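You operate a simulated robot arm through the tools that you are given. There is no shell and no other tool.

You are at the controls of a simulated robot arm. One attempt, no reset.

## Task
Unlock the money box with the brass key and take out the coin tray.
Fine: put the tray on the counting spot; leave the lid open and the key in the lock; don't get caught between lid and box.

It is judged by the outcome, as a careful person would: the job done as asked, and still so three seconds after it is handed in. It fails if anything else is knocked over, pushed out of place, dropped, spilled or broken. A push-on lid holds only when it is set on centred and level and pressed home; a screw cap is set on level and turned clockwise until tight.

## Robot
A 7-joint arm with a two-finger parallel gripper, fixed in place. Base frame: the origin is on the floor under the middle of its stand, x ahead of it, y to its left, z up. Lengths are in m, angles in degrees, forces in N, time in s.
With the tool pointing down near the work surface it reaches from about 0.22 to 0.7 m from the base axis. Its first joint turns from -166.0 to 166.0 degrees. Payload 3.43 kg.
The TCP is the grasp point between the finger pads, 0.034 m short of the fingertips. In the tool frame z runs along the fingers and y along their closing line. The gripper opens to 0.128 m. The fingers are 0.024 m wide and 0.012 m thick; the gripper's body (0.048 by 0.13 m) begins 0.096 m behind the TCP.
Orientation is that of the tool frame in the base frame, as a unit quaternion [x, y, z, w]. With the fingers straight down and closing along the base's y, the tool's x points along the base's -x, its y along +y and its z along -z.

## Interface
- The arm moves only by the tool drive_tool. Its argument "steps" is a list of rows, each a list of 7 numbers: the turn, a rotation vector about the tool's x, y, z in units of 180 degrees (1.0 is 180 degrees), then the shift along the tool's x, y, z in units of 250 mm (1.0 is 250 mm), then the opening, from 0 (shut) to 1 (fully open). In form: [[ax, ay, az, tx, ty, tz, claw], ...]. A call has 1 to 20 rows; each row is the pose to reach, as a shift and turn from the pose commanded when the call began, along the tool's axes at that moment. A call with a number of a shift or a turn outside -1 to 1 is refused whole. Rows are played at 5 a second. More than 0.05 m and 8.6 degrees between two rows, or a gripper value outside its range, and nothing of the call is played. A pose out of reach is approached as far as the arm can. The call stops where the force on the tool passes 40 N (or 10 N more than at its start, if that is more) or the arm is blocked; 0.2 s more then pass. The fingers move at their own pace (about 0.108 m/s each) and stop on an object; they squeeze with about 30 N. The grip force told is the motor's: it shows also when the fingers shut on nothing. Time passes only in rows, and 0.2 s behind the last, so rows that repeat a pose let the fingers close. The reply holds the time, the measured pose of the TCP, the force on the tool along the base axes, the opening and the grip force, in the units named above and with some noise, with the torque about the TCP (base axes, N m) and any sound that the robot's microphone picked up, and new pictures: "show" is both (left out), scene, wrist or none.
- Cameras (640 x 400 px; columns grow to the right, rows downward): "scene" is fixed at [0.2203, -0.649, 1.9246]; the picture's right is [0.88, -0.48, 0.00], its down [-0.28, -0.51, -0.81] and it looks along [0.39, 0.71, -0.58] (base axes); focal length 344 px, centre (320, 200). "wrist" rides on the gripper at [0.076, -0.011, -0.16] in the tool frame; the picture's right is [0.15, 0.99, 0.00], its down [-0.88, 0.13, -0.46] and it looks along [-0.45, 0.07, 0.89] (tool axes); focal length 234 px, centre (320, 200). There is no depth. A picture from a camera that has moved, and an enlarged one, comes with that camera's place and axes in the base frame and with its lens.
- lift_body(by): slides the trunk up (or, below 0, down) by that many m; the arm rides with it, the base frame stays. It gives what a move gives, with no picture.
- close_up(camera, box): a new picture of the part [left, top, right, bottom] of that camera's present view, enlarged. It takes no simulated time.
- hand_in(): hands the job in; it is judged then, once.

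Places have to be worked out from the pictures, the camera data and where the tool is seen. Open the gripper and draw the arm clear of the work before you hand the job in, unless the task says otherwise.

The tools are called as a command line: name --pt "numbers of a row" for each row, then --argument value for the rest, lists and objects as JSON in quotes. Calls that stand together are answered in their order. drive_tool: Moves the arm, as the interface text tells. Its arguments: {"type":"object","properties":{"steps":{"type":"array"},"show":{"type":"string","enum":["both","scene","wrist","none"]}},"required":["steps"]} The other tools are called the same way: lift_body (by) moves the trunk up or down; close_up (camera, box) takes an enlarged picture of a part of a camera's view; hand_in () hands the job in.

At the start:

```text
time_s: 0.0
tcp_pos: [0.3369, 0.0841, 1.4508]
ee_rot: [0.0, 1.0, 0.001, -0.004]
contact_force: [1.0, 0.7, -0.3]
moment: [0.01, 0.01, 0.02]
grip_width: 0.128
finger_force: 0.0
trunk travel left (down, up): [-0.275, 0.049]
```

scene: 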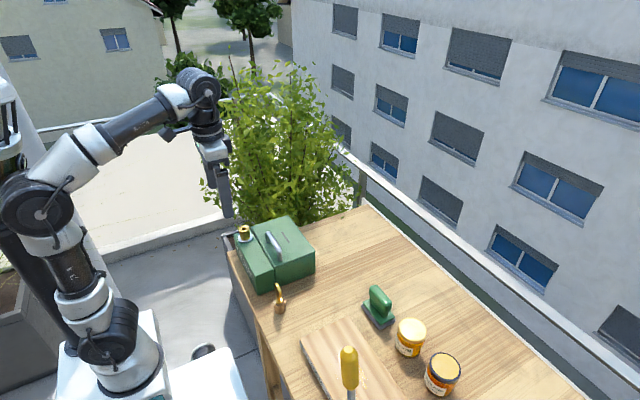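
wrist: 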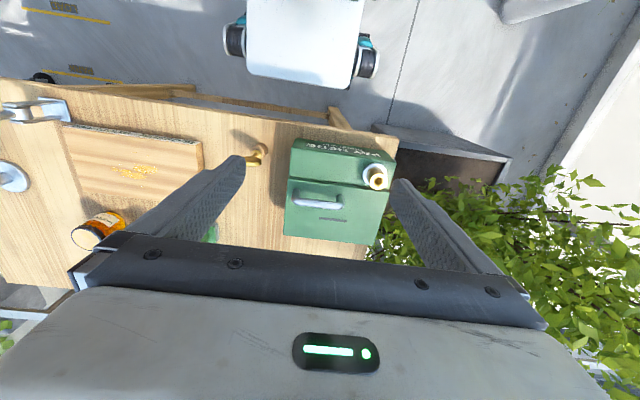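

I see a green money box with a handle on its lid and a brass lock on top, with a brass key on the table near it. I'll enlarge both views to study them before moving.

close_up --camera "scene" --box '[220, 200, 340, 320]'

close_up --camera "wrist" --box '[200, 110, 420, 260]'

close_up --camera "scene" --box '[280, 270, 480, 400]'

close_up --camera "wrist" --box '[0, 70, 260, 280]'

```text
3.33 times, centred on (280, 260) of scene
camera zoom: at [0.2203, -0.649, 1.9246], right [0.88, -0.48, 0.0], down [-0.28, -0.51, -0.81], along [0.39, 0.71, -0.58], focal length 1148 px, centre (453, 0)
```

zoom: 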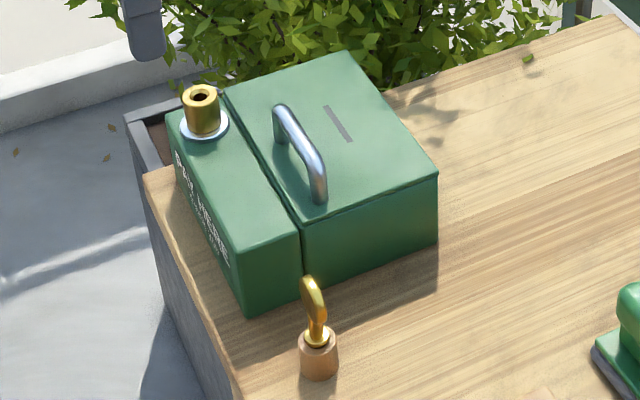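

```text
2.67 times, centred on (310, 185) of wrist
camera zoom: at [0.2628, 0.072, 1.6115], right [-0.15, 0.99, 0.0], down [0.88, 0.13, 0.45], along [0.44, 0.07, -0.89], focal length 624 px, centre (347, 240)
```

zoom: 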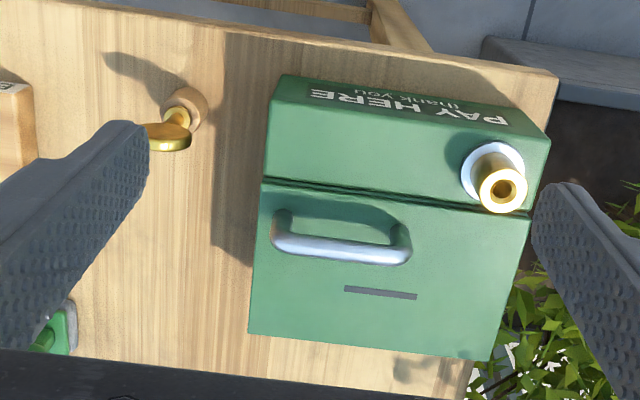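

```text
3.08 times, centred on (380, 335) of scene
camera zoom: at [0.2203, -0.649, 1.9246], right [0.88, -0.48, 0.0], down [-0.28, -0.51, -0.81], along [0.39, 0.71, -0.58], focal length 1060 px, centre (135, -215)
```

zoom: 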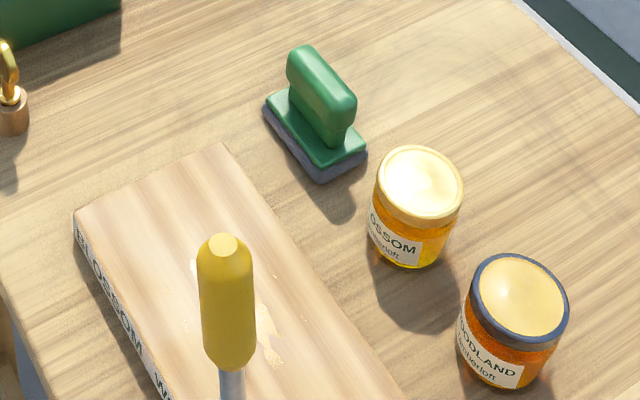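

```text
1.90 times, centred on (130, 175) of wrist
camera zoom: at [0.2628, 0.072, 1.6115], right [-0.15, 0.99, 0.0], down [0.88, 0.13, 0.45], along [0.44, 0.07, -0.89], focal length 446 px, centre (682, 248)
```

zoom: 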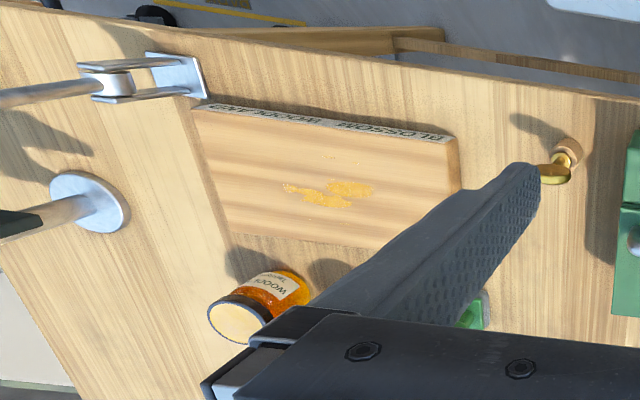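

The box sits at roughly x 0.42–0.6, y 0.05–0.2, with the key standing in a holder near (0.42, -0.04, 1.07). Before handling anything I need to find the counting spot, so I'll pan the wrist camera to the right at the present height.

drive_tool --pt "0 0 0 0 -0.15 0 1" --pt "0 0 0 0 -0.3 0 1" --pt "0 0 0 0 -0.45 0 1" --pt "0 0 0 0 -0.6 0 1" --pt "0 0 0 0 -0.75 0 1" --show "both"

```text
time_s: 1.2
tcp_pos: [0.3391, -0.105, 1.452]
ee_rot: [-0.001, 1.0, 0.001, -0.003]
contact_force: [0.4, 0.1, -0.6]
moment: [0.0, 0.02, 0.01]
grip_width: 0.1279
finger_force: 0.1
trunk travel left (down, up): [-0.275, 0.049]
camera wrist: at [0.2628, -0.1178, 1.6108], right [-0.15, 0.99, 0.0], down [0.88, 0.13, 0.45], along [0.45, 0.07, -0.89], focal length 234 px, centre (320, 200)
```

scene: 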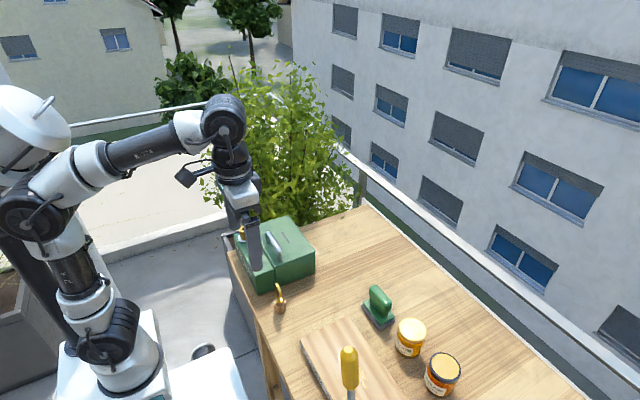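
wrist: 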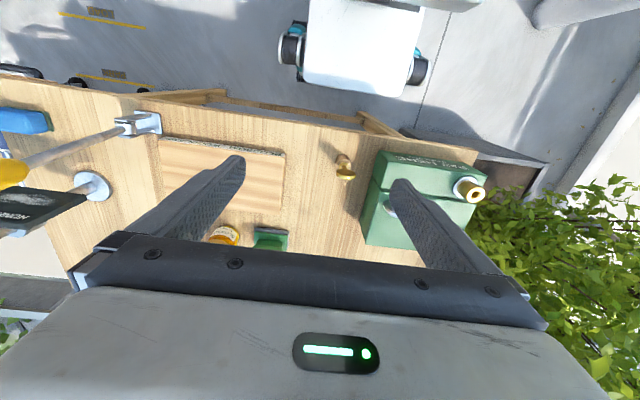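

More objects appear at the left of the wrist view: a rod with a yellow handle, a sign on a stand and something blue. I'll enlarge that part.

close_up --camera "wrist" --box '[0, 50, 160, 250]'

close_up --camera "wrist" --box '[140, 120, 380, 260]'

close_up --camera "wrist" --box '[320, 130, 500, 260]'

```text
2.00 times, centred on (80, 150) of wrist
camera zoom: at [0.2628, -0.1178, 1.6108], right [-0.15, 0.99, 0.0], down [0.88, 0.13, 0.45], along [0.45, 0.07, -0.89], focal length 468 px, centre (800, 300)
```

zoom: 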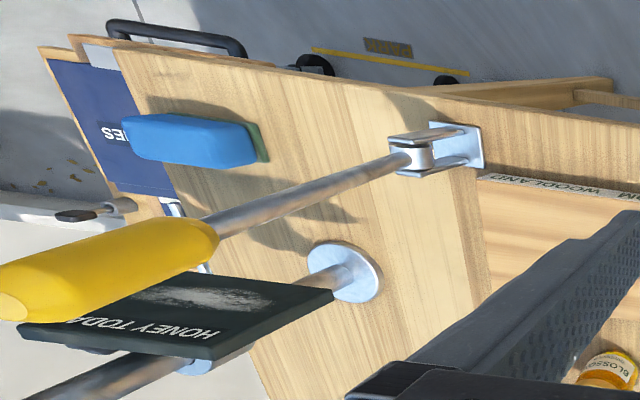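

```text
2.67 times, centred on (260, 190) of wrist
camera zoom: at [0.2628, -0.1178, 1.6108], right [-0.15, 0.99, 0.0], down [0.88, 0.13, 0.45], along [0.45, 0.07, -0.89], focal length 624 px, centre (480, 227)
```

zoom: 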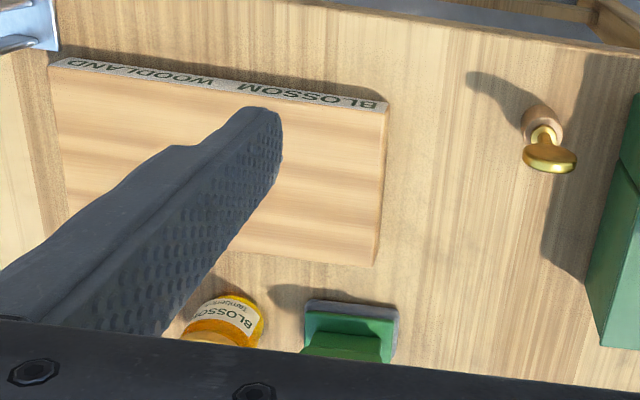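

```text
3.08 times, centred on (410, 195) of wrist
camera zoom: at [0.2628, -0.1178, 1.6108], right [-0.15, 0.99, 0.0], down [0.88, 0.13, 0.45], along [0.45, 0.07, -0.89], focal length 720 px, centre (43, 215)
```

zoom: 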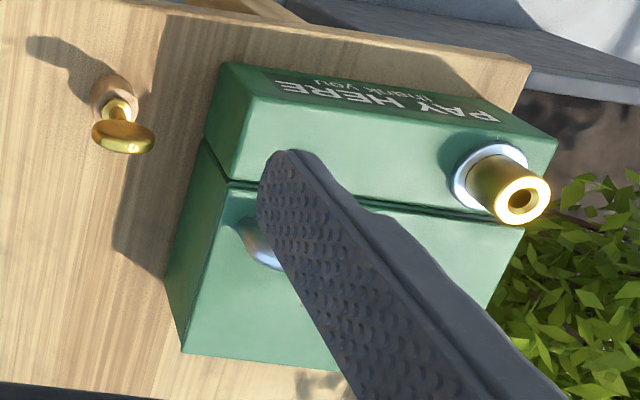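

The counting spot isn't visible yet, so I'll enlarge the rest of the table in the scene view.

close_up --camera "scene" --box '[300, 190, 480, 310]'

close_up --camera "scene" --box '[400, 260, 620, 400]'

close_up --camera "scene" --box '[220, 280, 400, 400]'

```text
3.33 times, centred on (390, 250) of scene
camera zoom: at [0.2203, -0.649, 1.9246], right [0.88, -0.48, 0.0], down [-0.28, -0.51, -0.81], along [0.39, 0.71, -0.58], focal length 1148 px, centre (87, 33)
```

zoom: 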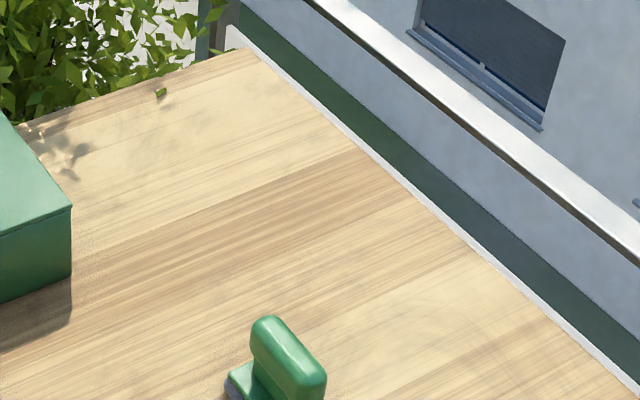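

```text
2.86 times, centred on (510, 330) of scene
camera zoom: at [0.2203, -0.649, 1.9246], right [0.88, -0.48, 0.0], down [-0.28, -0.51, -0.81], along [0.39, 0.71, -0.58], focal length 984 px, centre (-223, -171)
```

zoom: 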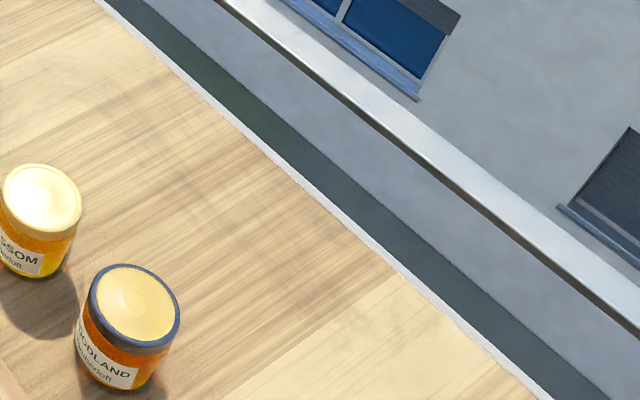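

```text
3.33 times, centred on (310, 340) of scene
camera zoom: at [0.2203, -0.649, 1.9246], right [0.88, -0.48, 0.0], down [-0.28, -0.51, -0.81], along [0.39, 0.71, -0.58], focal length 1148 px, centre (353, -267)
```

zoom: 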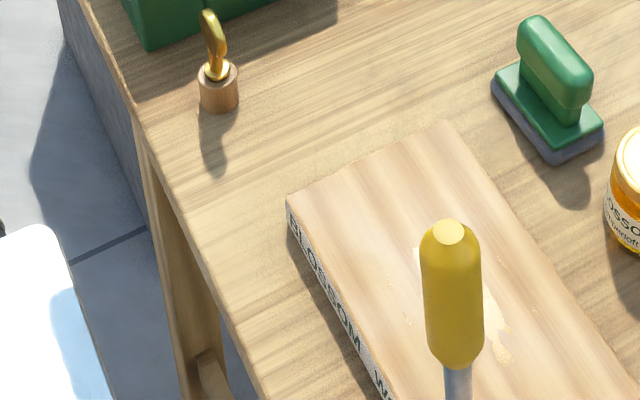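

A lever with a yellow handle stands at about (0.395, -0.43), its top near z 1.44, and I need to keep clear of it. I'll tilt the tool so that the wrist camera looks toward the right end of the table for the counting spot.

drive_tool --pt "0.04 0 0 0 0 -0.05 1" --pt "0.08 0 0 0 0 -0.1 1" --pt "0.12 0 0 0 0 -0.15 1" --pt "0.16 0 0 0 0 -0.2 1" --pt "0.2 0 0 0 0 -0.2 1" --show "both"

```text
time_s: 2.4
tcp_pos: [0.3364, -0.1052, 1.5023]
ee_rot: [0.001, 0.951, -0.309, -0.004]
contact_force: [-0.3, 0.2, -0.3]
moment: [0.05, 0.0, 0.0]
grip_width: 0.1279
finger_force: 0.0
trunk travel left (down, up): [-0.275, 0.049]
camera wrist: at [0.2626, -0.0204, 1.6376], right [-0.15, 0.8, -0.58], down [0.88, 0.37, 0.29], along [0.44, -0.47, -0.76], focal length 234 px, centre (320, 200)
```

scene: 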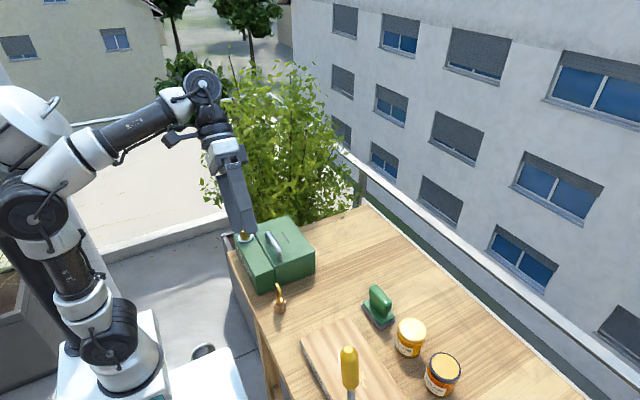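
wrist: 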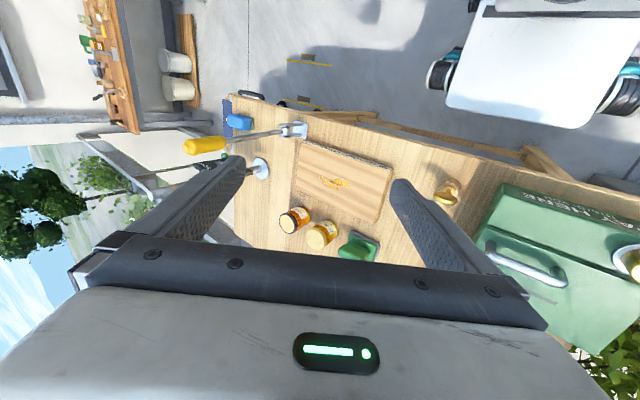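

close_up --camera "wrist" --box '[280, 120, 410, 220]'

close_up --camera "wrist" --box '[200, 80, 320, 180]'

close_up --camera "wrist" --box '[220, 180, 400, 270]'

```text
4.00 times, centred on (345, 170) of wrist
camera zoom: at [0.2626, -0.0204, 1.6376], right [-0.15, 0.8, -0.58], down [0.88, 0.37, 0.29], along [0.44, -0.47, -0.76], focal length 937 px, centre (220, 320)
```

zoom: 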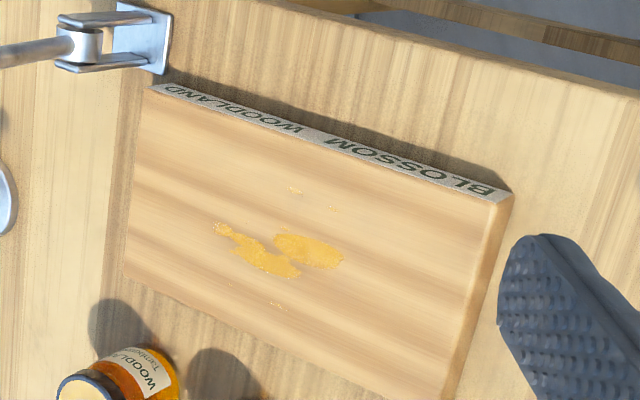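

```text
4.00 times, centred on (260, 130) of wrist
camera zoom: at [0.2626, -0.0204, 1.6376], right [-0.15, 0.8, -0.58], down [0.88, 0.37, 0.29], along [0.44, -0.47, -0.76], focal length 937 px, centre (560, 480)
```

zoom: 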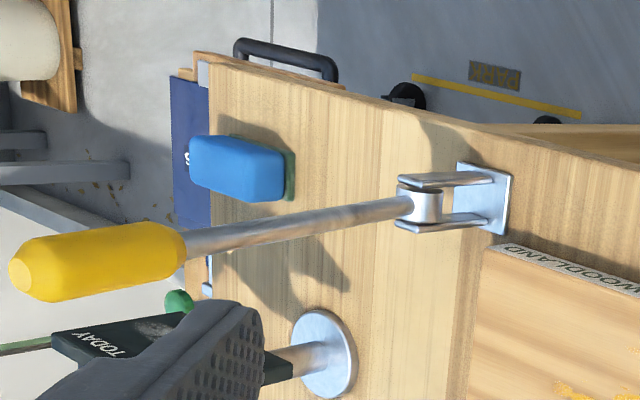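

```text
3.56 times, centred on (310, 225) of wrist
camera zoom: at [0.2626, -0.0204, 1.6376], right [-0.15, 0.8, -0.58], down [0.88, 0.37, 0.29], along [0.44, -0.47, -0.76], focal length 833 px, centre (356, 111)
```

zoom: 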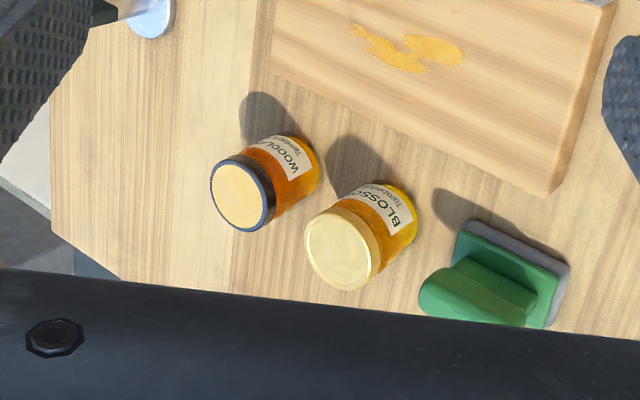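

The board has "BLOSSOM/WOODLAND" lettering and a yellow smear, and there are jars and a green-handled block behind it. I saw faint curved marks on the far tabletop, so I'll zoom in there in case that is the counting spot.

close_up --camera "scene" --box '[385, 255, 475, 315]'

close_up --camera "scene" --box '[310, 205, 400, 265]'

close_up --camera "scene" --box '[290, 250, 380, 310]'

close_up --camera "scene" --box '[440, 310, 560, 400]'

```text
6.67 times, centred on (430, 285) of scene
camera zoom: at [0.2203, -0.649, 1.9246], right [0.88, -0.48, 0.0], down [-0.28, -0.51, -0.81], along [0.39, 0.71, -0.58], focal length 2297 px, centre (-413, -367)
```

zoom: 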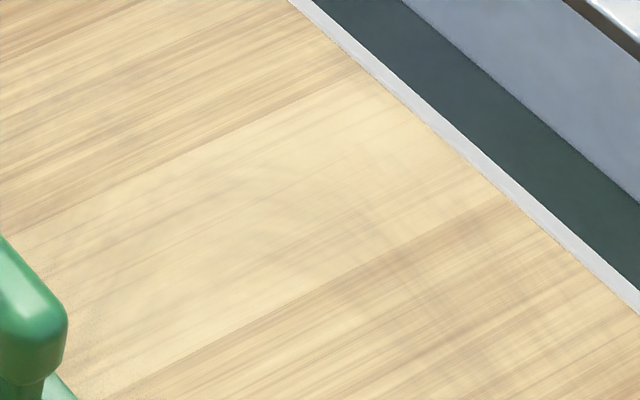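

```text
6.67 times, centred on (355, 235) of scene
camera zoom: at [0.2203, -0.649, 1.9246], right [0.88, -0.48, 0.0], down [-0.28, -0.51, -0.81], along [0.39, 0.71, -0.58], focal length 2297 px, centre (87, -33)
```

zoom: 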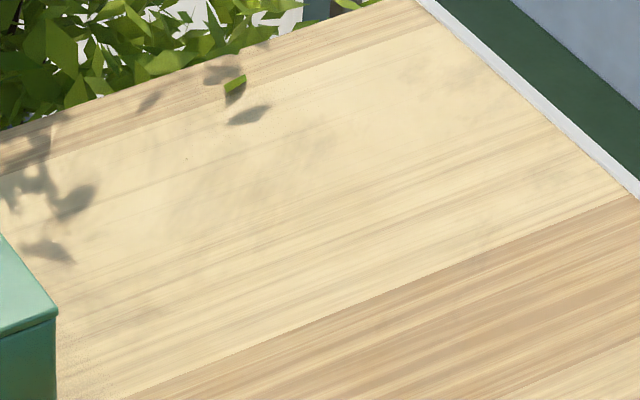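

```text
6.67 times, centred on (335, 280) of scene
camera zoom: at [0.2203, -0.649, 1.9246], right [0.88, -0.48, 0.0], down [-0.28, -0.51, -0.81], along [0.39, 0.71, -0.58], focal length 2297 px, centre (220, -333)
```

zoom: 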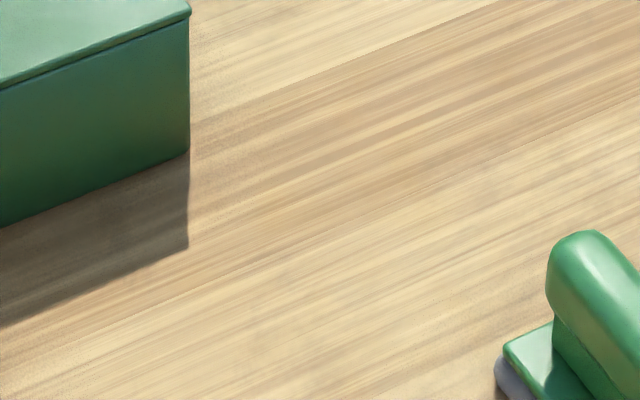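

```text
4.44 times, centred on (500, 355) of scene
camera zoom: at [0.2203, -0.649, 1.9246], right [0.88, -0.48, 0.0], down [-0.28, -0.51, -0.81], along [0.39, 0.71, -0.58], focal length 1531 px, centre (-480, -489)
```

zoom: 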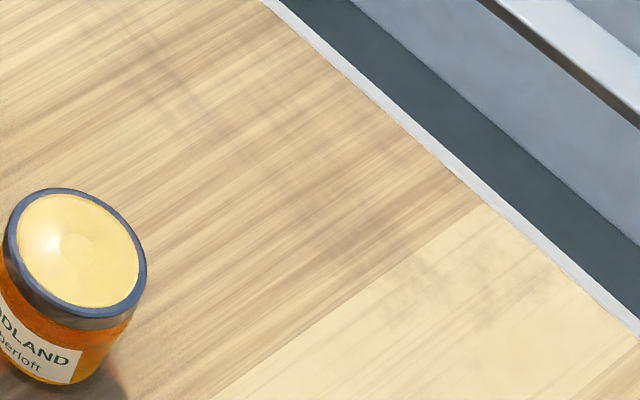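

Nothing marked there. I'll raise the arm well above the lever and move right to view the right part of the table from above.

drive_tool --pt "0 0 0 0 -0.168 -0.027 1" --pt "0 0 0 0 -0.335 -0.053 1" --pt "0 0 0 0 -0.503 -0.08 1" --pt "0 0 0 0 -0.67 -0.106 1" --pt "0 0 0 0 -0.838 -0.133 1" --show "both"

```text
time_s: 3.6
tcp_pos: [0.3265, -0.2454, 1.6296]
ee_rot: [0.0, 0.953, -0.302, -0.001]
contact_force: [-0.3, -0.9, -0.2]
moment: [0.06, -0.01, 0.02]
grip_width: 0.1282
finger_force: 0.0
out of reach, approached as far as the arm can: row 5
trunk travel left (down, up): [-0.275, 0.049]
camera wrist: at [0.2513, -0.1624, 1.767], right [-0.15, 0.81, -0.57], down [0.88, 0.37, 0.29], along [0.45, -0.46, -0.77], focal length 234 px, centre (320, 200)
```

scene: 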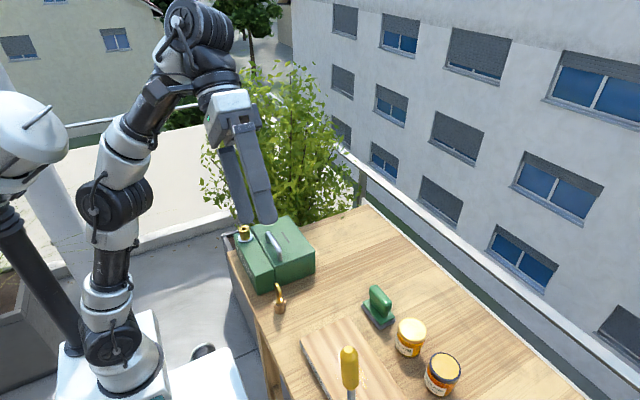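
wrist: 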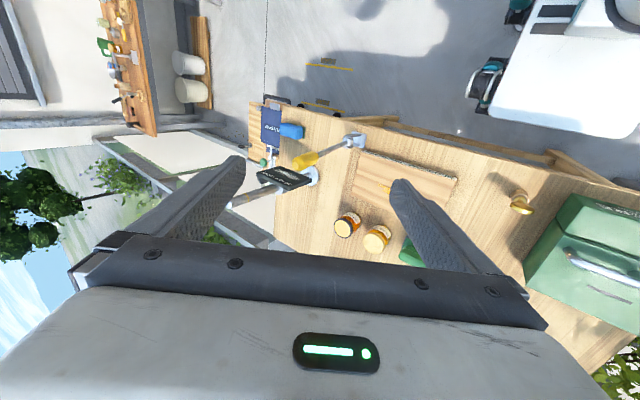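

close_up --camera "wrist" --box '[235, 85, 385, 185]'

close_up --camera "wrist" --box '[230, 160, 400, 260]'

close_up --camera "wrist" --box '[420, 140, 640, 300]'

```text
4.00 times, centred on (310, 135) of wrist
camera zoom: at [0.2513, -0.1624, 1.767], right [-0.15, 0.81, -0.57], down [0.88, 0.37, 0.29], along [0.45, -0.46, -0.77], focal length 937 px, centre (360, 460)
```

zoom: 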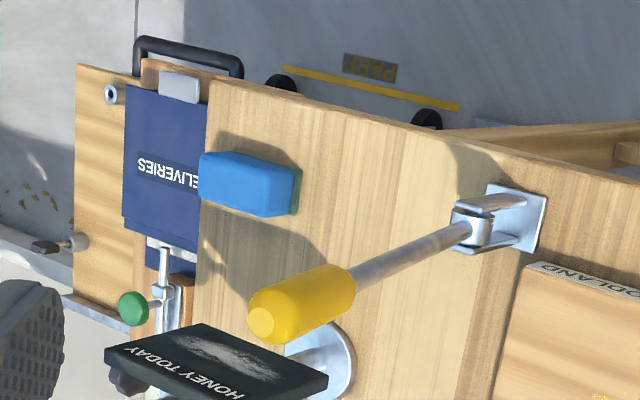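

```text
3.76 times, centred on (315, 210) of wrist
camera zoom: at [0.2513, -0.1624, 1.767], right [-0.15, 0.81, -0.57], down [0.88, 0.37, 0.29], along [0.45, -0.46, -0.77], focal length 882 px, centre (339, 162)
```

zoom: 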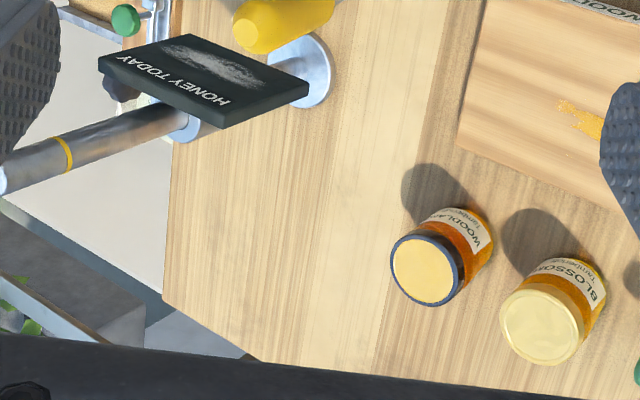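

```text
2.50 times, centred on (530, 220) of wrist
camera zoom: at [0.2513, -0.1624, 1.767], right [-0.15, 0.81, -0.57], down [0.88, 0.37, 0.29], along [0.45, -0.46, -0.77], focal length 585 px, centre (-205, 150)
```

zoom: 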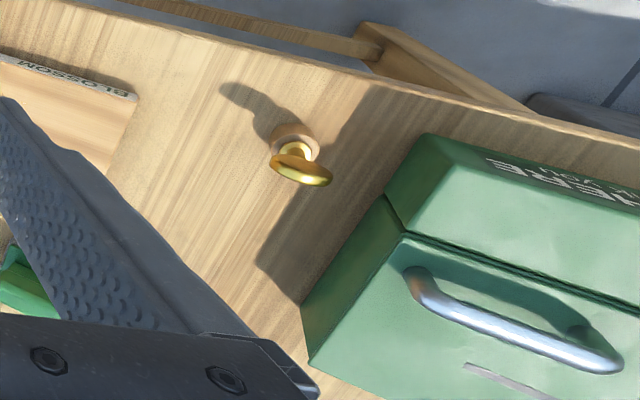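

Still no obvious marking. I'll check the remaining places: around the robot's base in the scene view, the front edge of the table, and the box itself.

close_up --camera "scene" --box '[150, 310, 280, 400]'

close_up --camera "scene" --box '[225, 205, 325, 295]'

close_up --camera "wrist" --box '[500, 230, 640, 330]'

close_up --camera "scene" --box '[280, 310, 420, 400]'

```text
4.44 times, centred on (215, 355) of scene
camera zoom: at [0.2203, -0.649, 1.9246], right [0.88, -0.48, 0.0], down [-0.28, -0.51, -0.81], along [0.39, 0.71, -0.58], focal length 1531 px, centre (787, -489)
```

zoom: 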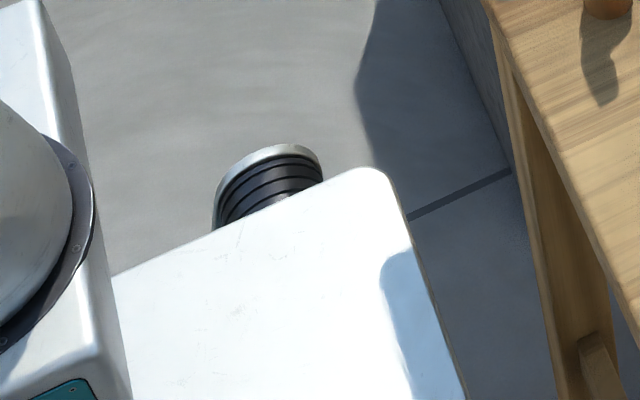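

```text
4.44 times, centred on (275, 250) of scene
camera zoom: at [0.2203, -0.649, 1.9246], right [0.88, -0.48, 0.0], down [-0.28, -0.51, -0.81], along [0.39, 0.71, -0.58], focal length 1531 px, centre (520, -22)
```

zoom: 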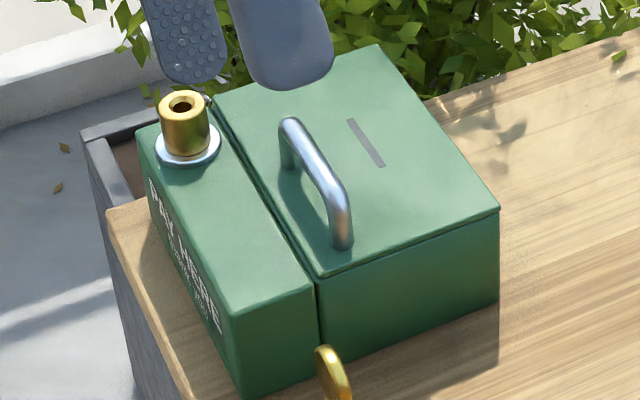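

```text
4.00 times, centred on (570, 280) of wrist
camera zoom: at [0.2513, -0.1624, 1.767], right [-0.15, 0.81, -0.57], down [0.88, 0.37, 0.29], along [0.45, -0.46, -0.77], focal length 937 px, centre (-680, -120)
```

zoom: 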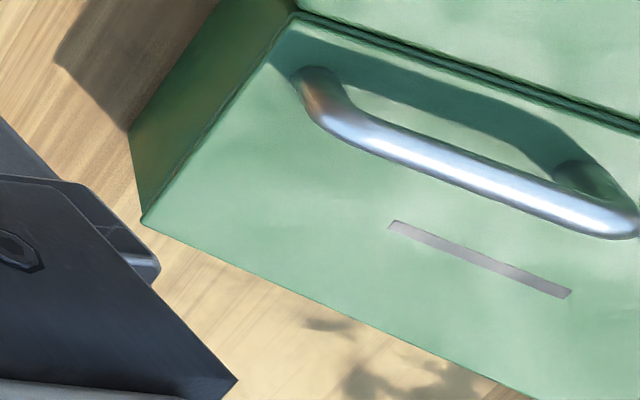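

```text
4.44 times, centred on (350, 355) of scene
camera zoom: at [0.2203, -0.649, 1.9246], right [0.88, -0.48, 0.0], down [-0.28, -0.51, -0.81], along [0.39, 0.71, -0.58], focal length 1531 px, centre (187, -489)
```

zoom: 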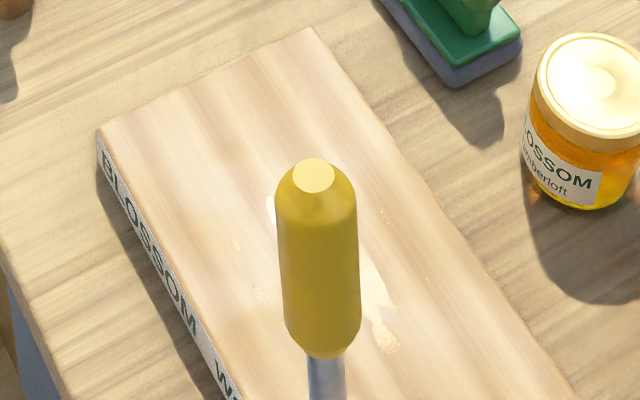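

The only places left are the far tabletop and the strip around the box. I'll bring the arm back over the middle and level it, then pitch the camera forward to look at the rest of the table.

drive_tool --pt "-0.0333 0 0 0.024 0.162 0.0075 1" --pt "-0.0667 0 0 0.048 0.324 0.015 1" --pt "-0.1 0 0 0.072 0.486 0.0225 1" --pt "-0.1333 0 0 0.096 0.648 0.03 1" --pt "-0.1667 0 0 0.12 0.81 0.0375 1" --pt "-0.2 0 0 0.144 0.972 0.045 1" --show "none"

drive_tool --pt "0 -0.04 0 0 0 0 1" --pt "0 -0.08 0 0 0 0 1" --pt "0 -0.12 0 0 0 0 1" --pt "0 -0.16 0 0 0 0 1" --pt "0 -0.2 0 0 0 0 1" --show "both"

```text
time_s: 5.2
tcp_pos: [0.2924, -0.0845, 1.4671]
ee_rot: [0.002, 0.998, 0.059, -0.008]
contact_force: [0.7, -1.1, 0.4]
moment: [0.03, 0.03, -0.02]
grip_width: 0.1281
finger_force: 0.0
trunk travel left (down, up): [-0.275, 0.049]
stopped in row 6: the arm was blocked; the commanded pose is now the measured one
```

```text
time_s: 6.4
tcp_pos: [0.3305, -0.1108, 1.4663]
ee_rot: [0.017, 0.952, 0.054, 0.302]
contact_force: [0.1, 0.6, -0.2]
moment: [0.04, -0.04, -0.03]
grip_width: 0.1279
finger_force: 0.1
out of reach, approached as far as the arm can: row 3, 4, 5
trunk travel left (down, up): [-0.275, 0.049]
camera wrist: at [0.1753, -0.1311, 1.5497], right [-0.12, 0.99, 0.03], down [0.46, 0.03, 0.89], along [0.88, 0.12, -0.46], focal length 234 px, centre (320, 200)
```

scene: 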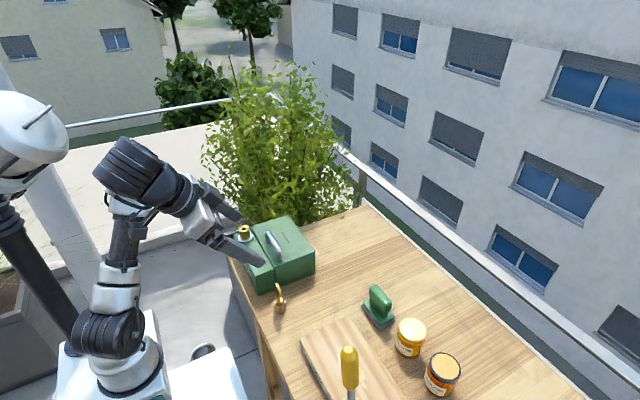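
wrist: 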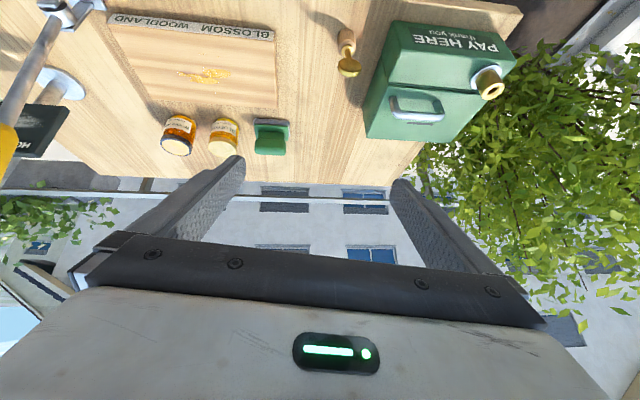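

Now the wrist camera sees almost the whole table. I'll enlarge its parts.

close_up --camera "wrist" --box '[220, 20, 420, 190]'

close_up --camera "wrist" --box '[60, 0, 300, 190]'

close_up --camera "wrist" --box '[330, 0, 530, 150]'

```text
2.35 times, centred on (320, 105) of wrist
camera zoom: at [0.1753, -0.1311, 1.5497], right [-0.12, 0.99, 0.03], down [0.46, 0.03, 0.89], along [0.88, 0.12, -0.46], focal length 551 px, centre (320, 424)
```

zoom: 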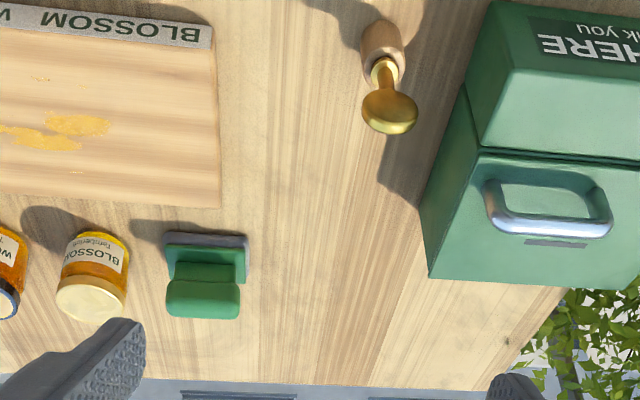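

```text
2.11 times, centred on (180, 95) of wrist
camera zoom: at [0.1753, -0.1311, 1.5497], right [-0.12, 0.99, 0.03], down [0.46, 0.03, 0.89], along [0.88, 0.12, -0.46], focal length 493 px, centre (615, 421)
```

zoom: 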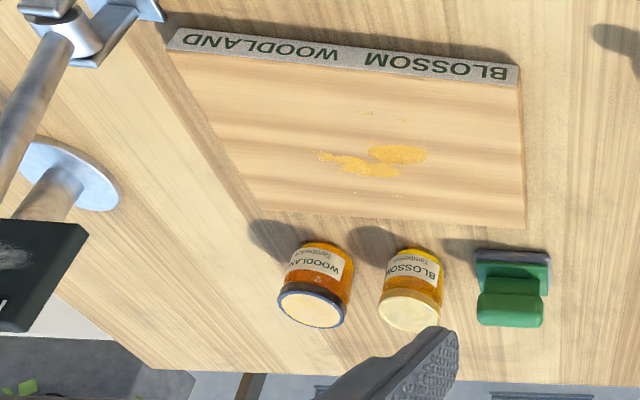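

```text
2.67 times, centred on (430, 75) of wrist
camera zoom: at [0.1753, -0.1311, 1.5497], right [-0.12, 0.99, 0.03], down [0.46, 0.03, 0.89], along [0.88, 0.12, -0.46], focal length 624 px, centre (27, 533)
```

zoom: 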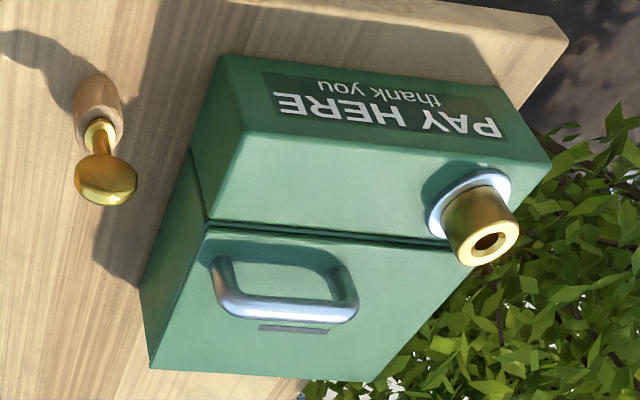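

No counting mark on the table from this angle either. I'll look at the remaining surroundings in the scene picture.

close_up --camera "scene" --box '[0, 200, 240, 400]'

close_up --camera "wrist" --box '[420, 0, 640, 140]'

close_up --camera "wrist" --box '[230, 90, 420, 200]'

close_up --camera "wrist" --box '[270, 0, 380, 110]'

```text
2.00 times, centred on (120, 300) of scene
camera zoom: at [0.2203, -0.649, 1.9246], right [0.88, -0.48, 0.0], down [-0.28, -0.51, -0.81], along [0.39, 0.71, -0.58], focal length 689 px, centre (720, 0)
```

zoom: 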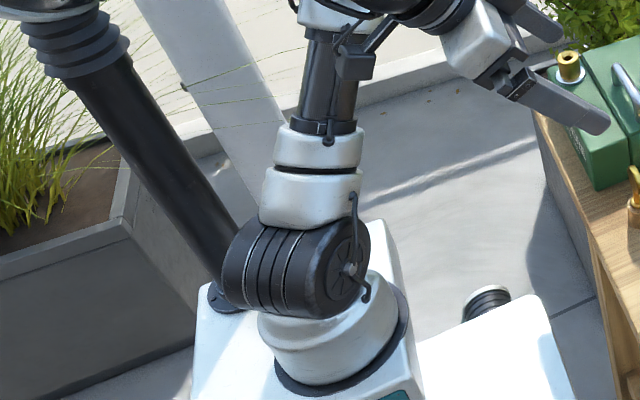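

```text
2.86 times, centred on (530, 70) of wrist
camera zoom: at [0.1753, -0.1311, 1.5497], right [-0.12, 0.99, 0.03], down [0.46, 0.03, 0.89], along [0.88, 0.12, -0.46], focal length 669 px, centre (-280, 571)
```

zoom: 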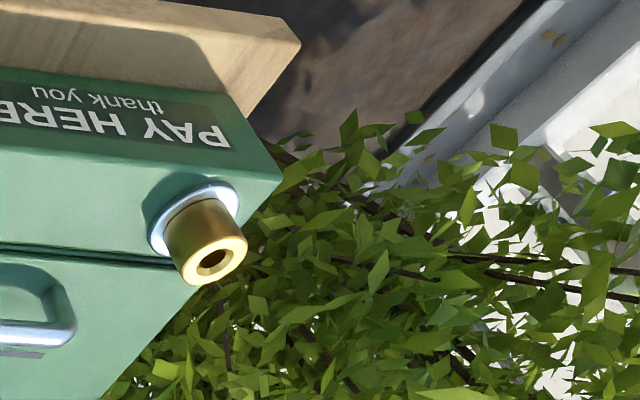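

```text
3.37 times, centred on (325, 145) of wrist
camera zoom: at [0.1753, -0.1311, 1.5497], right [-0.12, 0.99, 0.03], down [0.46, 0.03, 0.89], along [0.88, 0.12, -0.46], focal length 789 px, centre (303, 385)
```

zoom: 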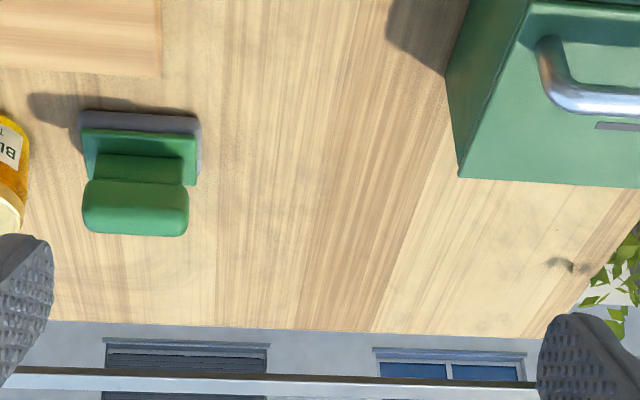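

```text
3.64 times, centred on (325, 55) of wrist
camera zoom: at [0.1753, -0.1311, 1.5497], right [-0.12, 0.99, 0.03], down [0.46, 0.03, 0.89], along [0.88, 0.12, -0.46], focal length 852 px, centre (302, 727)
```

zoom: 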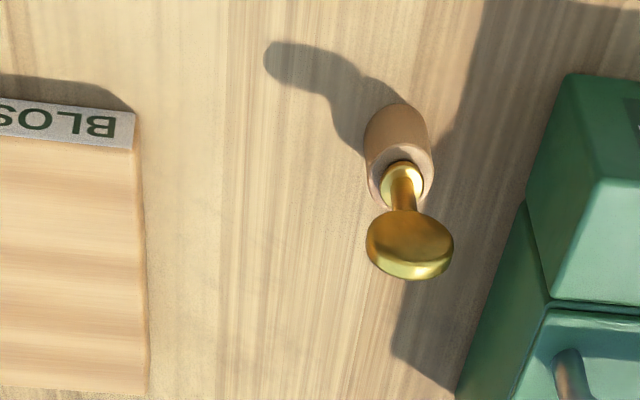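

There's a faint ring-like trace near (0.85, -0.18), but that is out of reach. I'll enlarge the free areas within reach more strongly to look for a faint mark.

close_up --camera "wrist" --box '[270, 70, 350, 125]'

close_up --camera "wrist" --box '[290, 110, 380, 170]'

close_up --camera "wrist" --box '[270, 0, 350, 60]'

close_up --camera "scene" --box '[245, 290, 325, 350]'

```text
7.27 times, centred on (310, 98) of wrist
camera zoom: at [0.1753, -0.1311, 1.5497], right [-0.12, 0.99, 0.03], down [0.46, 0.03, 0.89], along [0.88, 0.12, -0.46], focal length 1703 px, centre (393, 946)
```

zoom: 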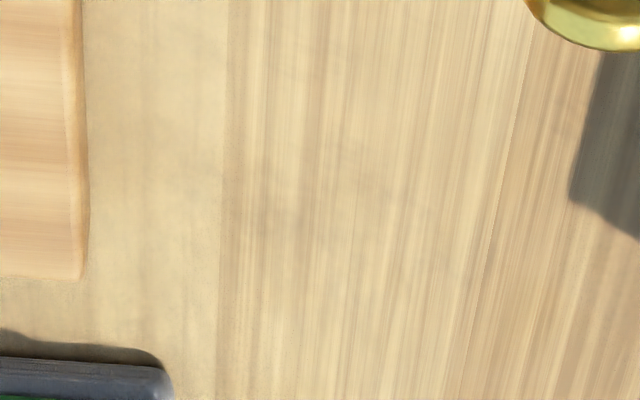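

```text
6.67 times, centred on (335, 140) of wrist
camera zoom: at [0.1753, -0.1311, 1.5497], right [-0.12, 0.99, 0.03], down [0.46, 0.03, 0.89], along [0.88, 0.12, -0.46], focal length 1561 px, centre (220, 600)
```

zoom: 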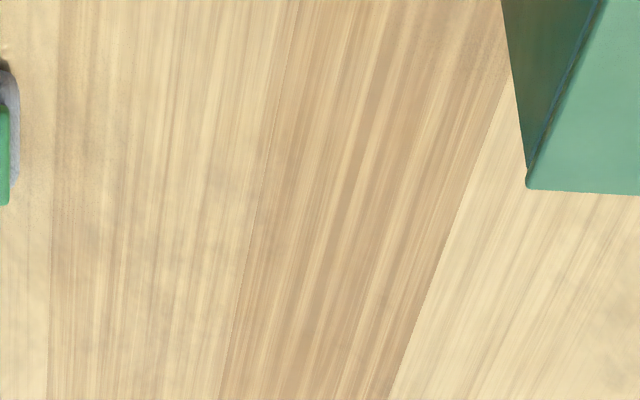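

```text
6.67 times, centred on (310, 30) of wrist
camera zoom: at [0.1753, -0.1311, 1.5497], right [-0.12, 0.99, 0.03], down [0.46, 0.03, 0.89], along [0.88, 0.12, -0.46], focal length 1561 px, centre (387, 1333)
```

zoom: 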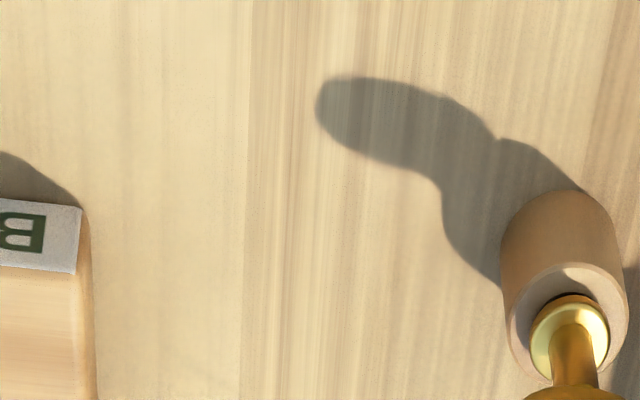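

```text
6.67 times, centred on (285, 320) of scene
camera zoom: at [0.2203, -0.649, 1.9246], right [0.88, -0.48, 0.0], down [-0.28, -0.51, -0.81], along [0.39, 0.71, -0.58], focal length 2297 px, centre (553, -600)
```

zoom: 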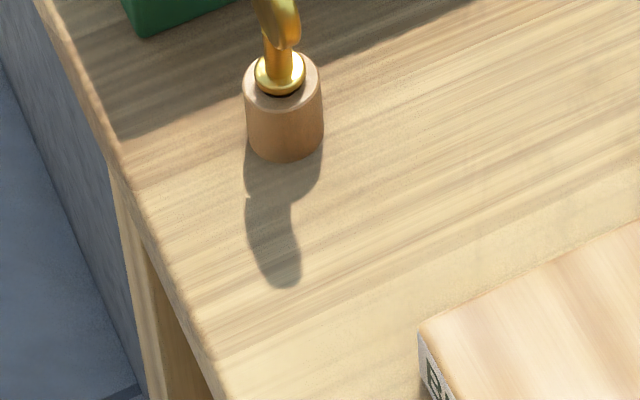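

I can't find a mark yet; I'll get on with the key and keep watching for it. First I level the tool again and read the pose.

drive_tool --pt "0 0.04 0 0 0 0 1" --pt "0 0.08 0 0 0 0 1" --pt "0 0.12 0 0 0 0 1" --pt "0 0.16 0 0 0 0 1" --pt "0 0.2 0 0 0 0 1" --show "none"

```text
time_s: 7.6
tcp_pos: [0.33, -0.1101, 1.4637]
ee_rot: [0.001, 0.998, 0.056, -0.007]
contact_force: [-0.1, 0.3, -0.2]
moment: [-0.01, -0.03, 0.0]
grip_width: 0.128
finger_force: 0.0
trunk travel left (down, up): [-0.275, 0.049]
```

The tool is nearly level with a 6° roll left over. I'll remove the roll and move closer to a point above the key before yawing the gripper.

drive_tool --pt "0.018 -0.002 0 -0.06 0.05 0.08 1" --pt "0.0357 -0.0045 0 -0.12 0.1 0.16 1" --pt "0.0357 -0.0045 0 -0.18 0.15 0.24 1" --pt "0.0357 -0.0045 0 -0.24 0.2 0.3 1" --show "wrist"

```text
time_s: 8.6
tcp_pos: [0.391, -0.054, 1.3938]
ee_rot: [0.002, 1.0, 0.0, 0.001]
contact_force: [-0.2, 0.0, -0.6]
moment: [0.0, 0.0, -0.03]
grip_width: 0.128
finger_force: 0.0
trunk travel left (down, up): [-0.275, 0.049]
camera wrist: at [0.3144, -0.0644, 1.5535], right [-0.14, 0.99, 0.0], down [0.88, 0.13, 0.46], along [0.45, 0.07, -0.89], focal length 234 px, centre (320, 200)
```

wrist: 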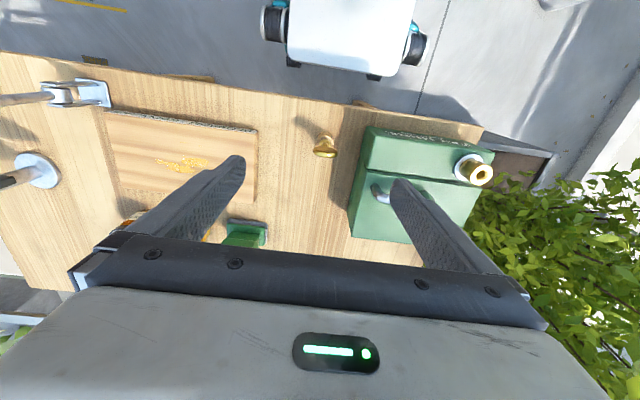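

Level now. I'll yaw the gripper by -90° so that the fingers close along the base's x, across the key bow's thin direction.

drive_tool --pt "0 0 -0.045 0 0 0 1" --pt "0 0 -0.09 0 0 0 1" --pt "0 0 -0.135 0 0 0 1" --pt "0 0 -0.18 0 0 0 1" --pt "0 0 -0.225 0 0 0 1" --pt "0 0 -0.27 0 0 0 1" --pt "0 0 -0.315 0 0 0 1" --pt "0 0 -0.36 0 0 0 1" --pt "0 0 -0.405 0 0 0 1" --pt "0 0 -0.45 0 0 0 1" --pt "0 0 -0.495 0 0 0 1" --pt "0 0 -0.5 0 0 0 1" --show "wrist"

```text
time_s: 11.2
tcp_pos: [0.3886, -0.0515, 1.393]
ee_rot: [0.707, -0.707, -0.002, -0.002]
contact_force: [-0.4, -0.4, 0.7]
moment: [0.02, -0.02, 0.01]
grip_width: 0.128
finger_force: 0.1
trunk travel left (down, up): [-0.275, 0.049]
camera wrist: at [0.4007, -0.1285, 1.5522], right [-0.99, -0.15, 0.0], down [-0.13, 0.88, 0.46], along [-0.07, 0.46, -0.89], focal length 234 px, centre (320, 200)
```

wrist: 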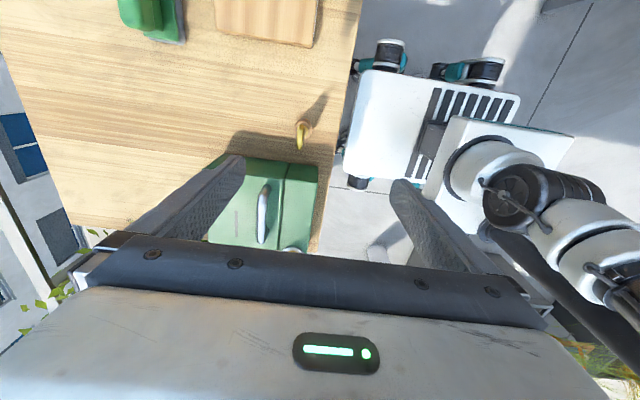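

The camera now looks toward +y, and the key's bow is seen nearly edge-on at (302, 135). I'll enlarge the key and the box.

close_up --camera "wrist" --box '[270, 90, 350, 160]'

close_up --camera "scene" --box '[260, 270, 310, 325]'

close_up --camera "scene" --box '[225, 210, 275, 260]'

```text
5.71 times, centred on (310, 125) of wrist
camera zoom: at [0.4007, -0.1285, 1.5522], right [-0.99, -0.15, 0.0], down [-0.13, 0.88, 0.46], along [-0.07, 0.46, -0.89], focal length 1338 px, centre (377, 629)
```

zoom: 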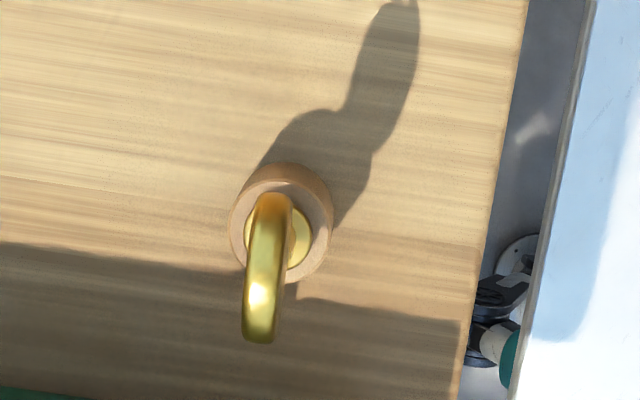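

```text
7.27 times, centred on (285, 298) of scene
camera zoom: at [0.2203, -0.649, 1.9246], right [0.88, -0.48, 0.0], down [-0.28, -0.51, -0.81], along [0.39, 0.71, -0.58], focal length 2506 px, centre (574, -509)
```

zoom: 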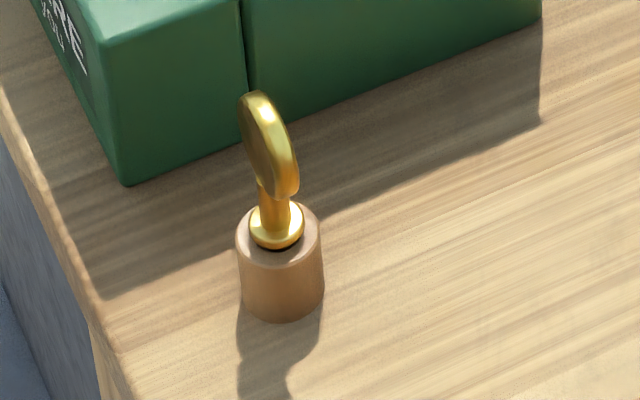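

```text
8.00 times, centred on (250, 235) of scene
camera zoom: at [0.2203, -0.649, 1.9246], right [0.88, -0.48, 0.0], down [-0.28, -0.51, -0.81], along [0.39, 0.71, -0.58], focal length 2756 px, centre (880, -80)
```

zoom: 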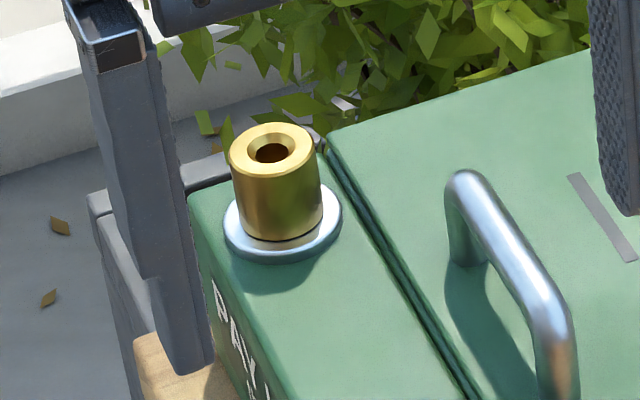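

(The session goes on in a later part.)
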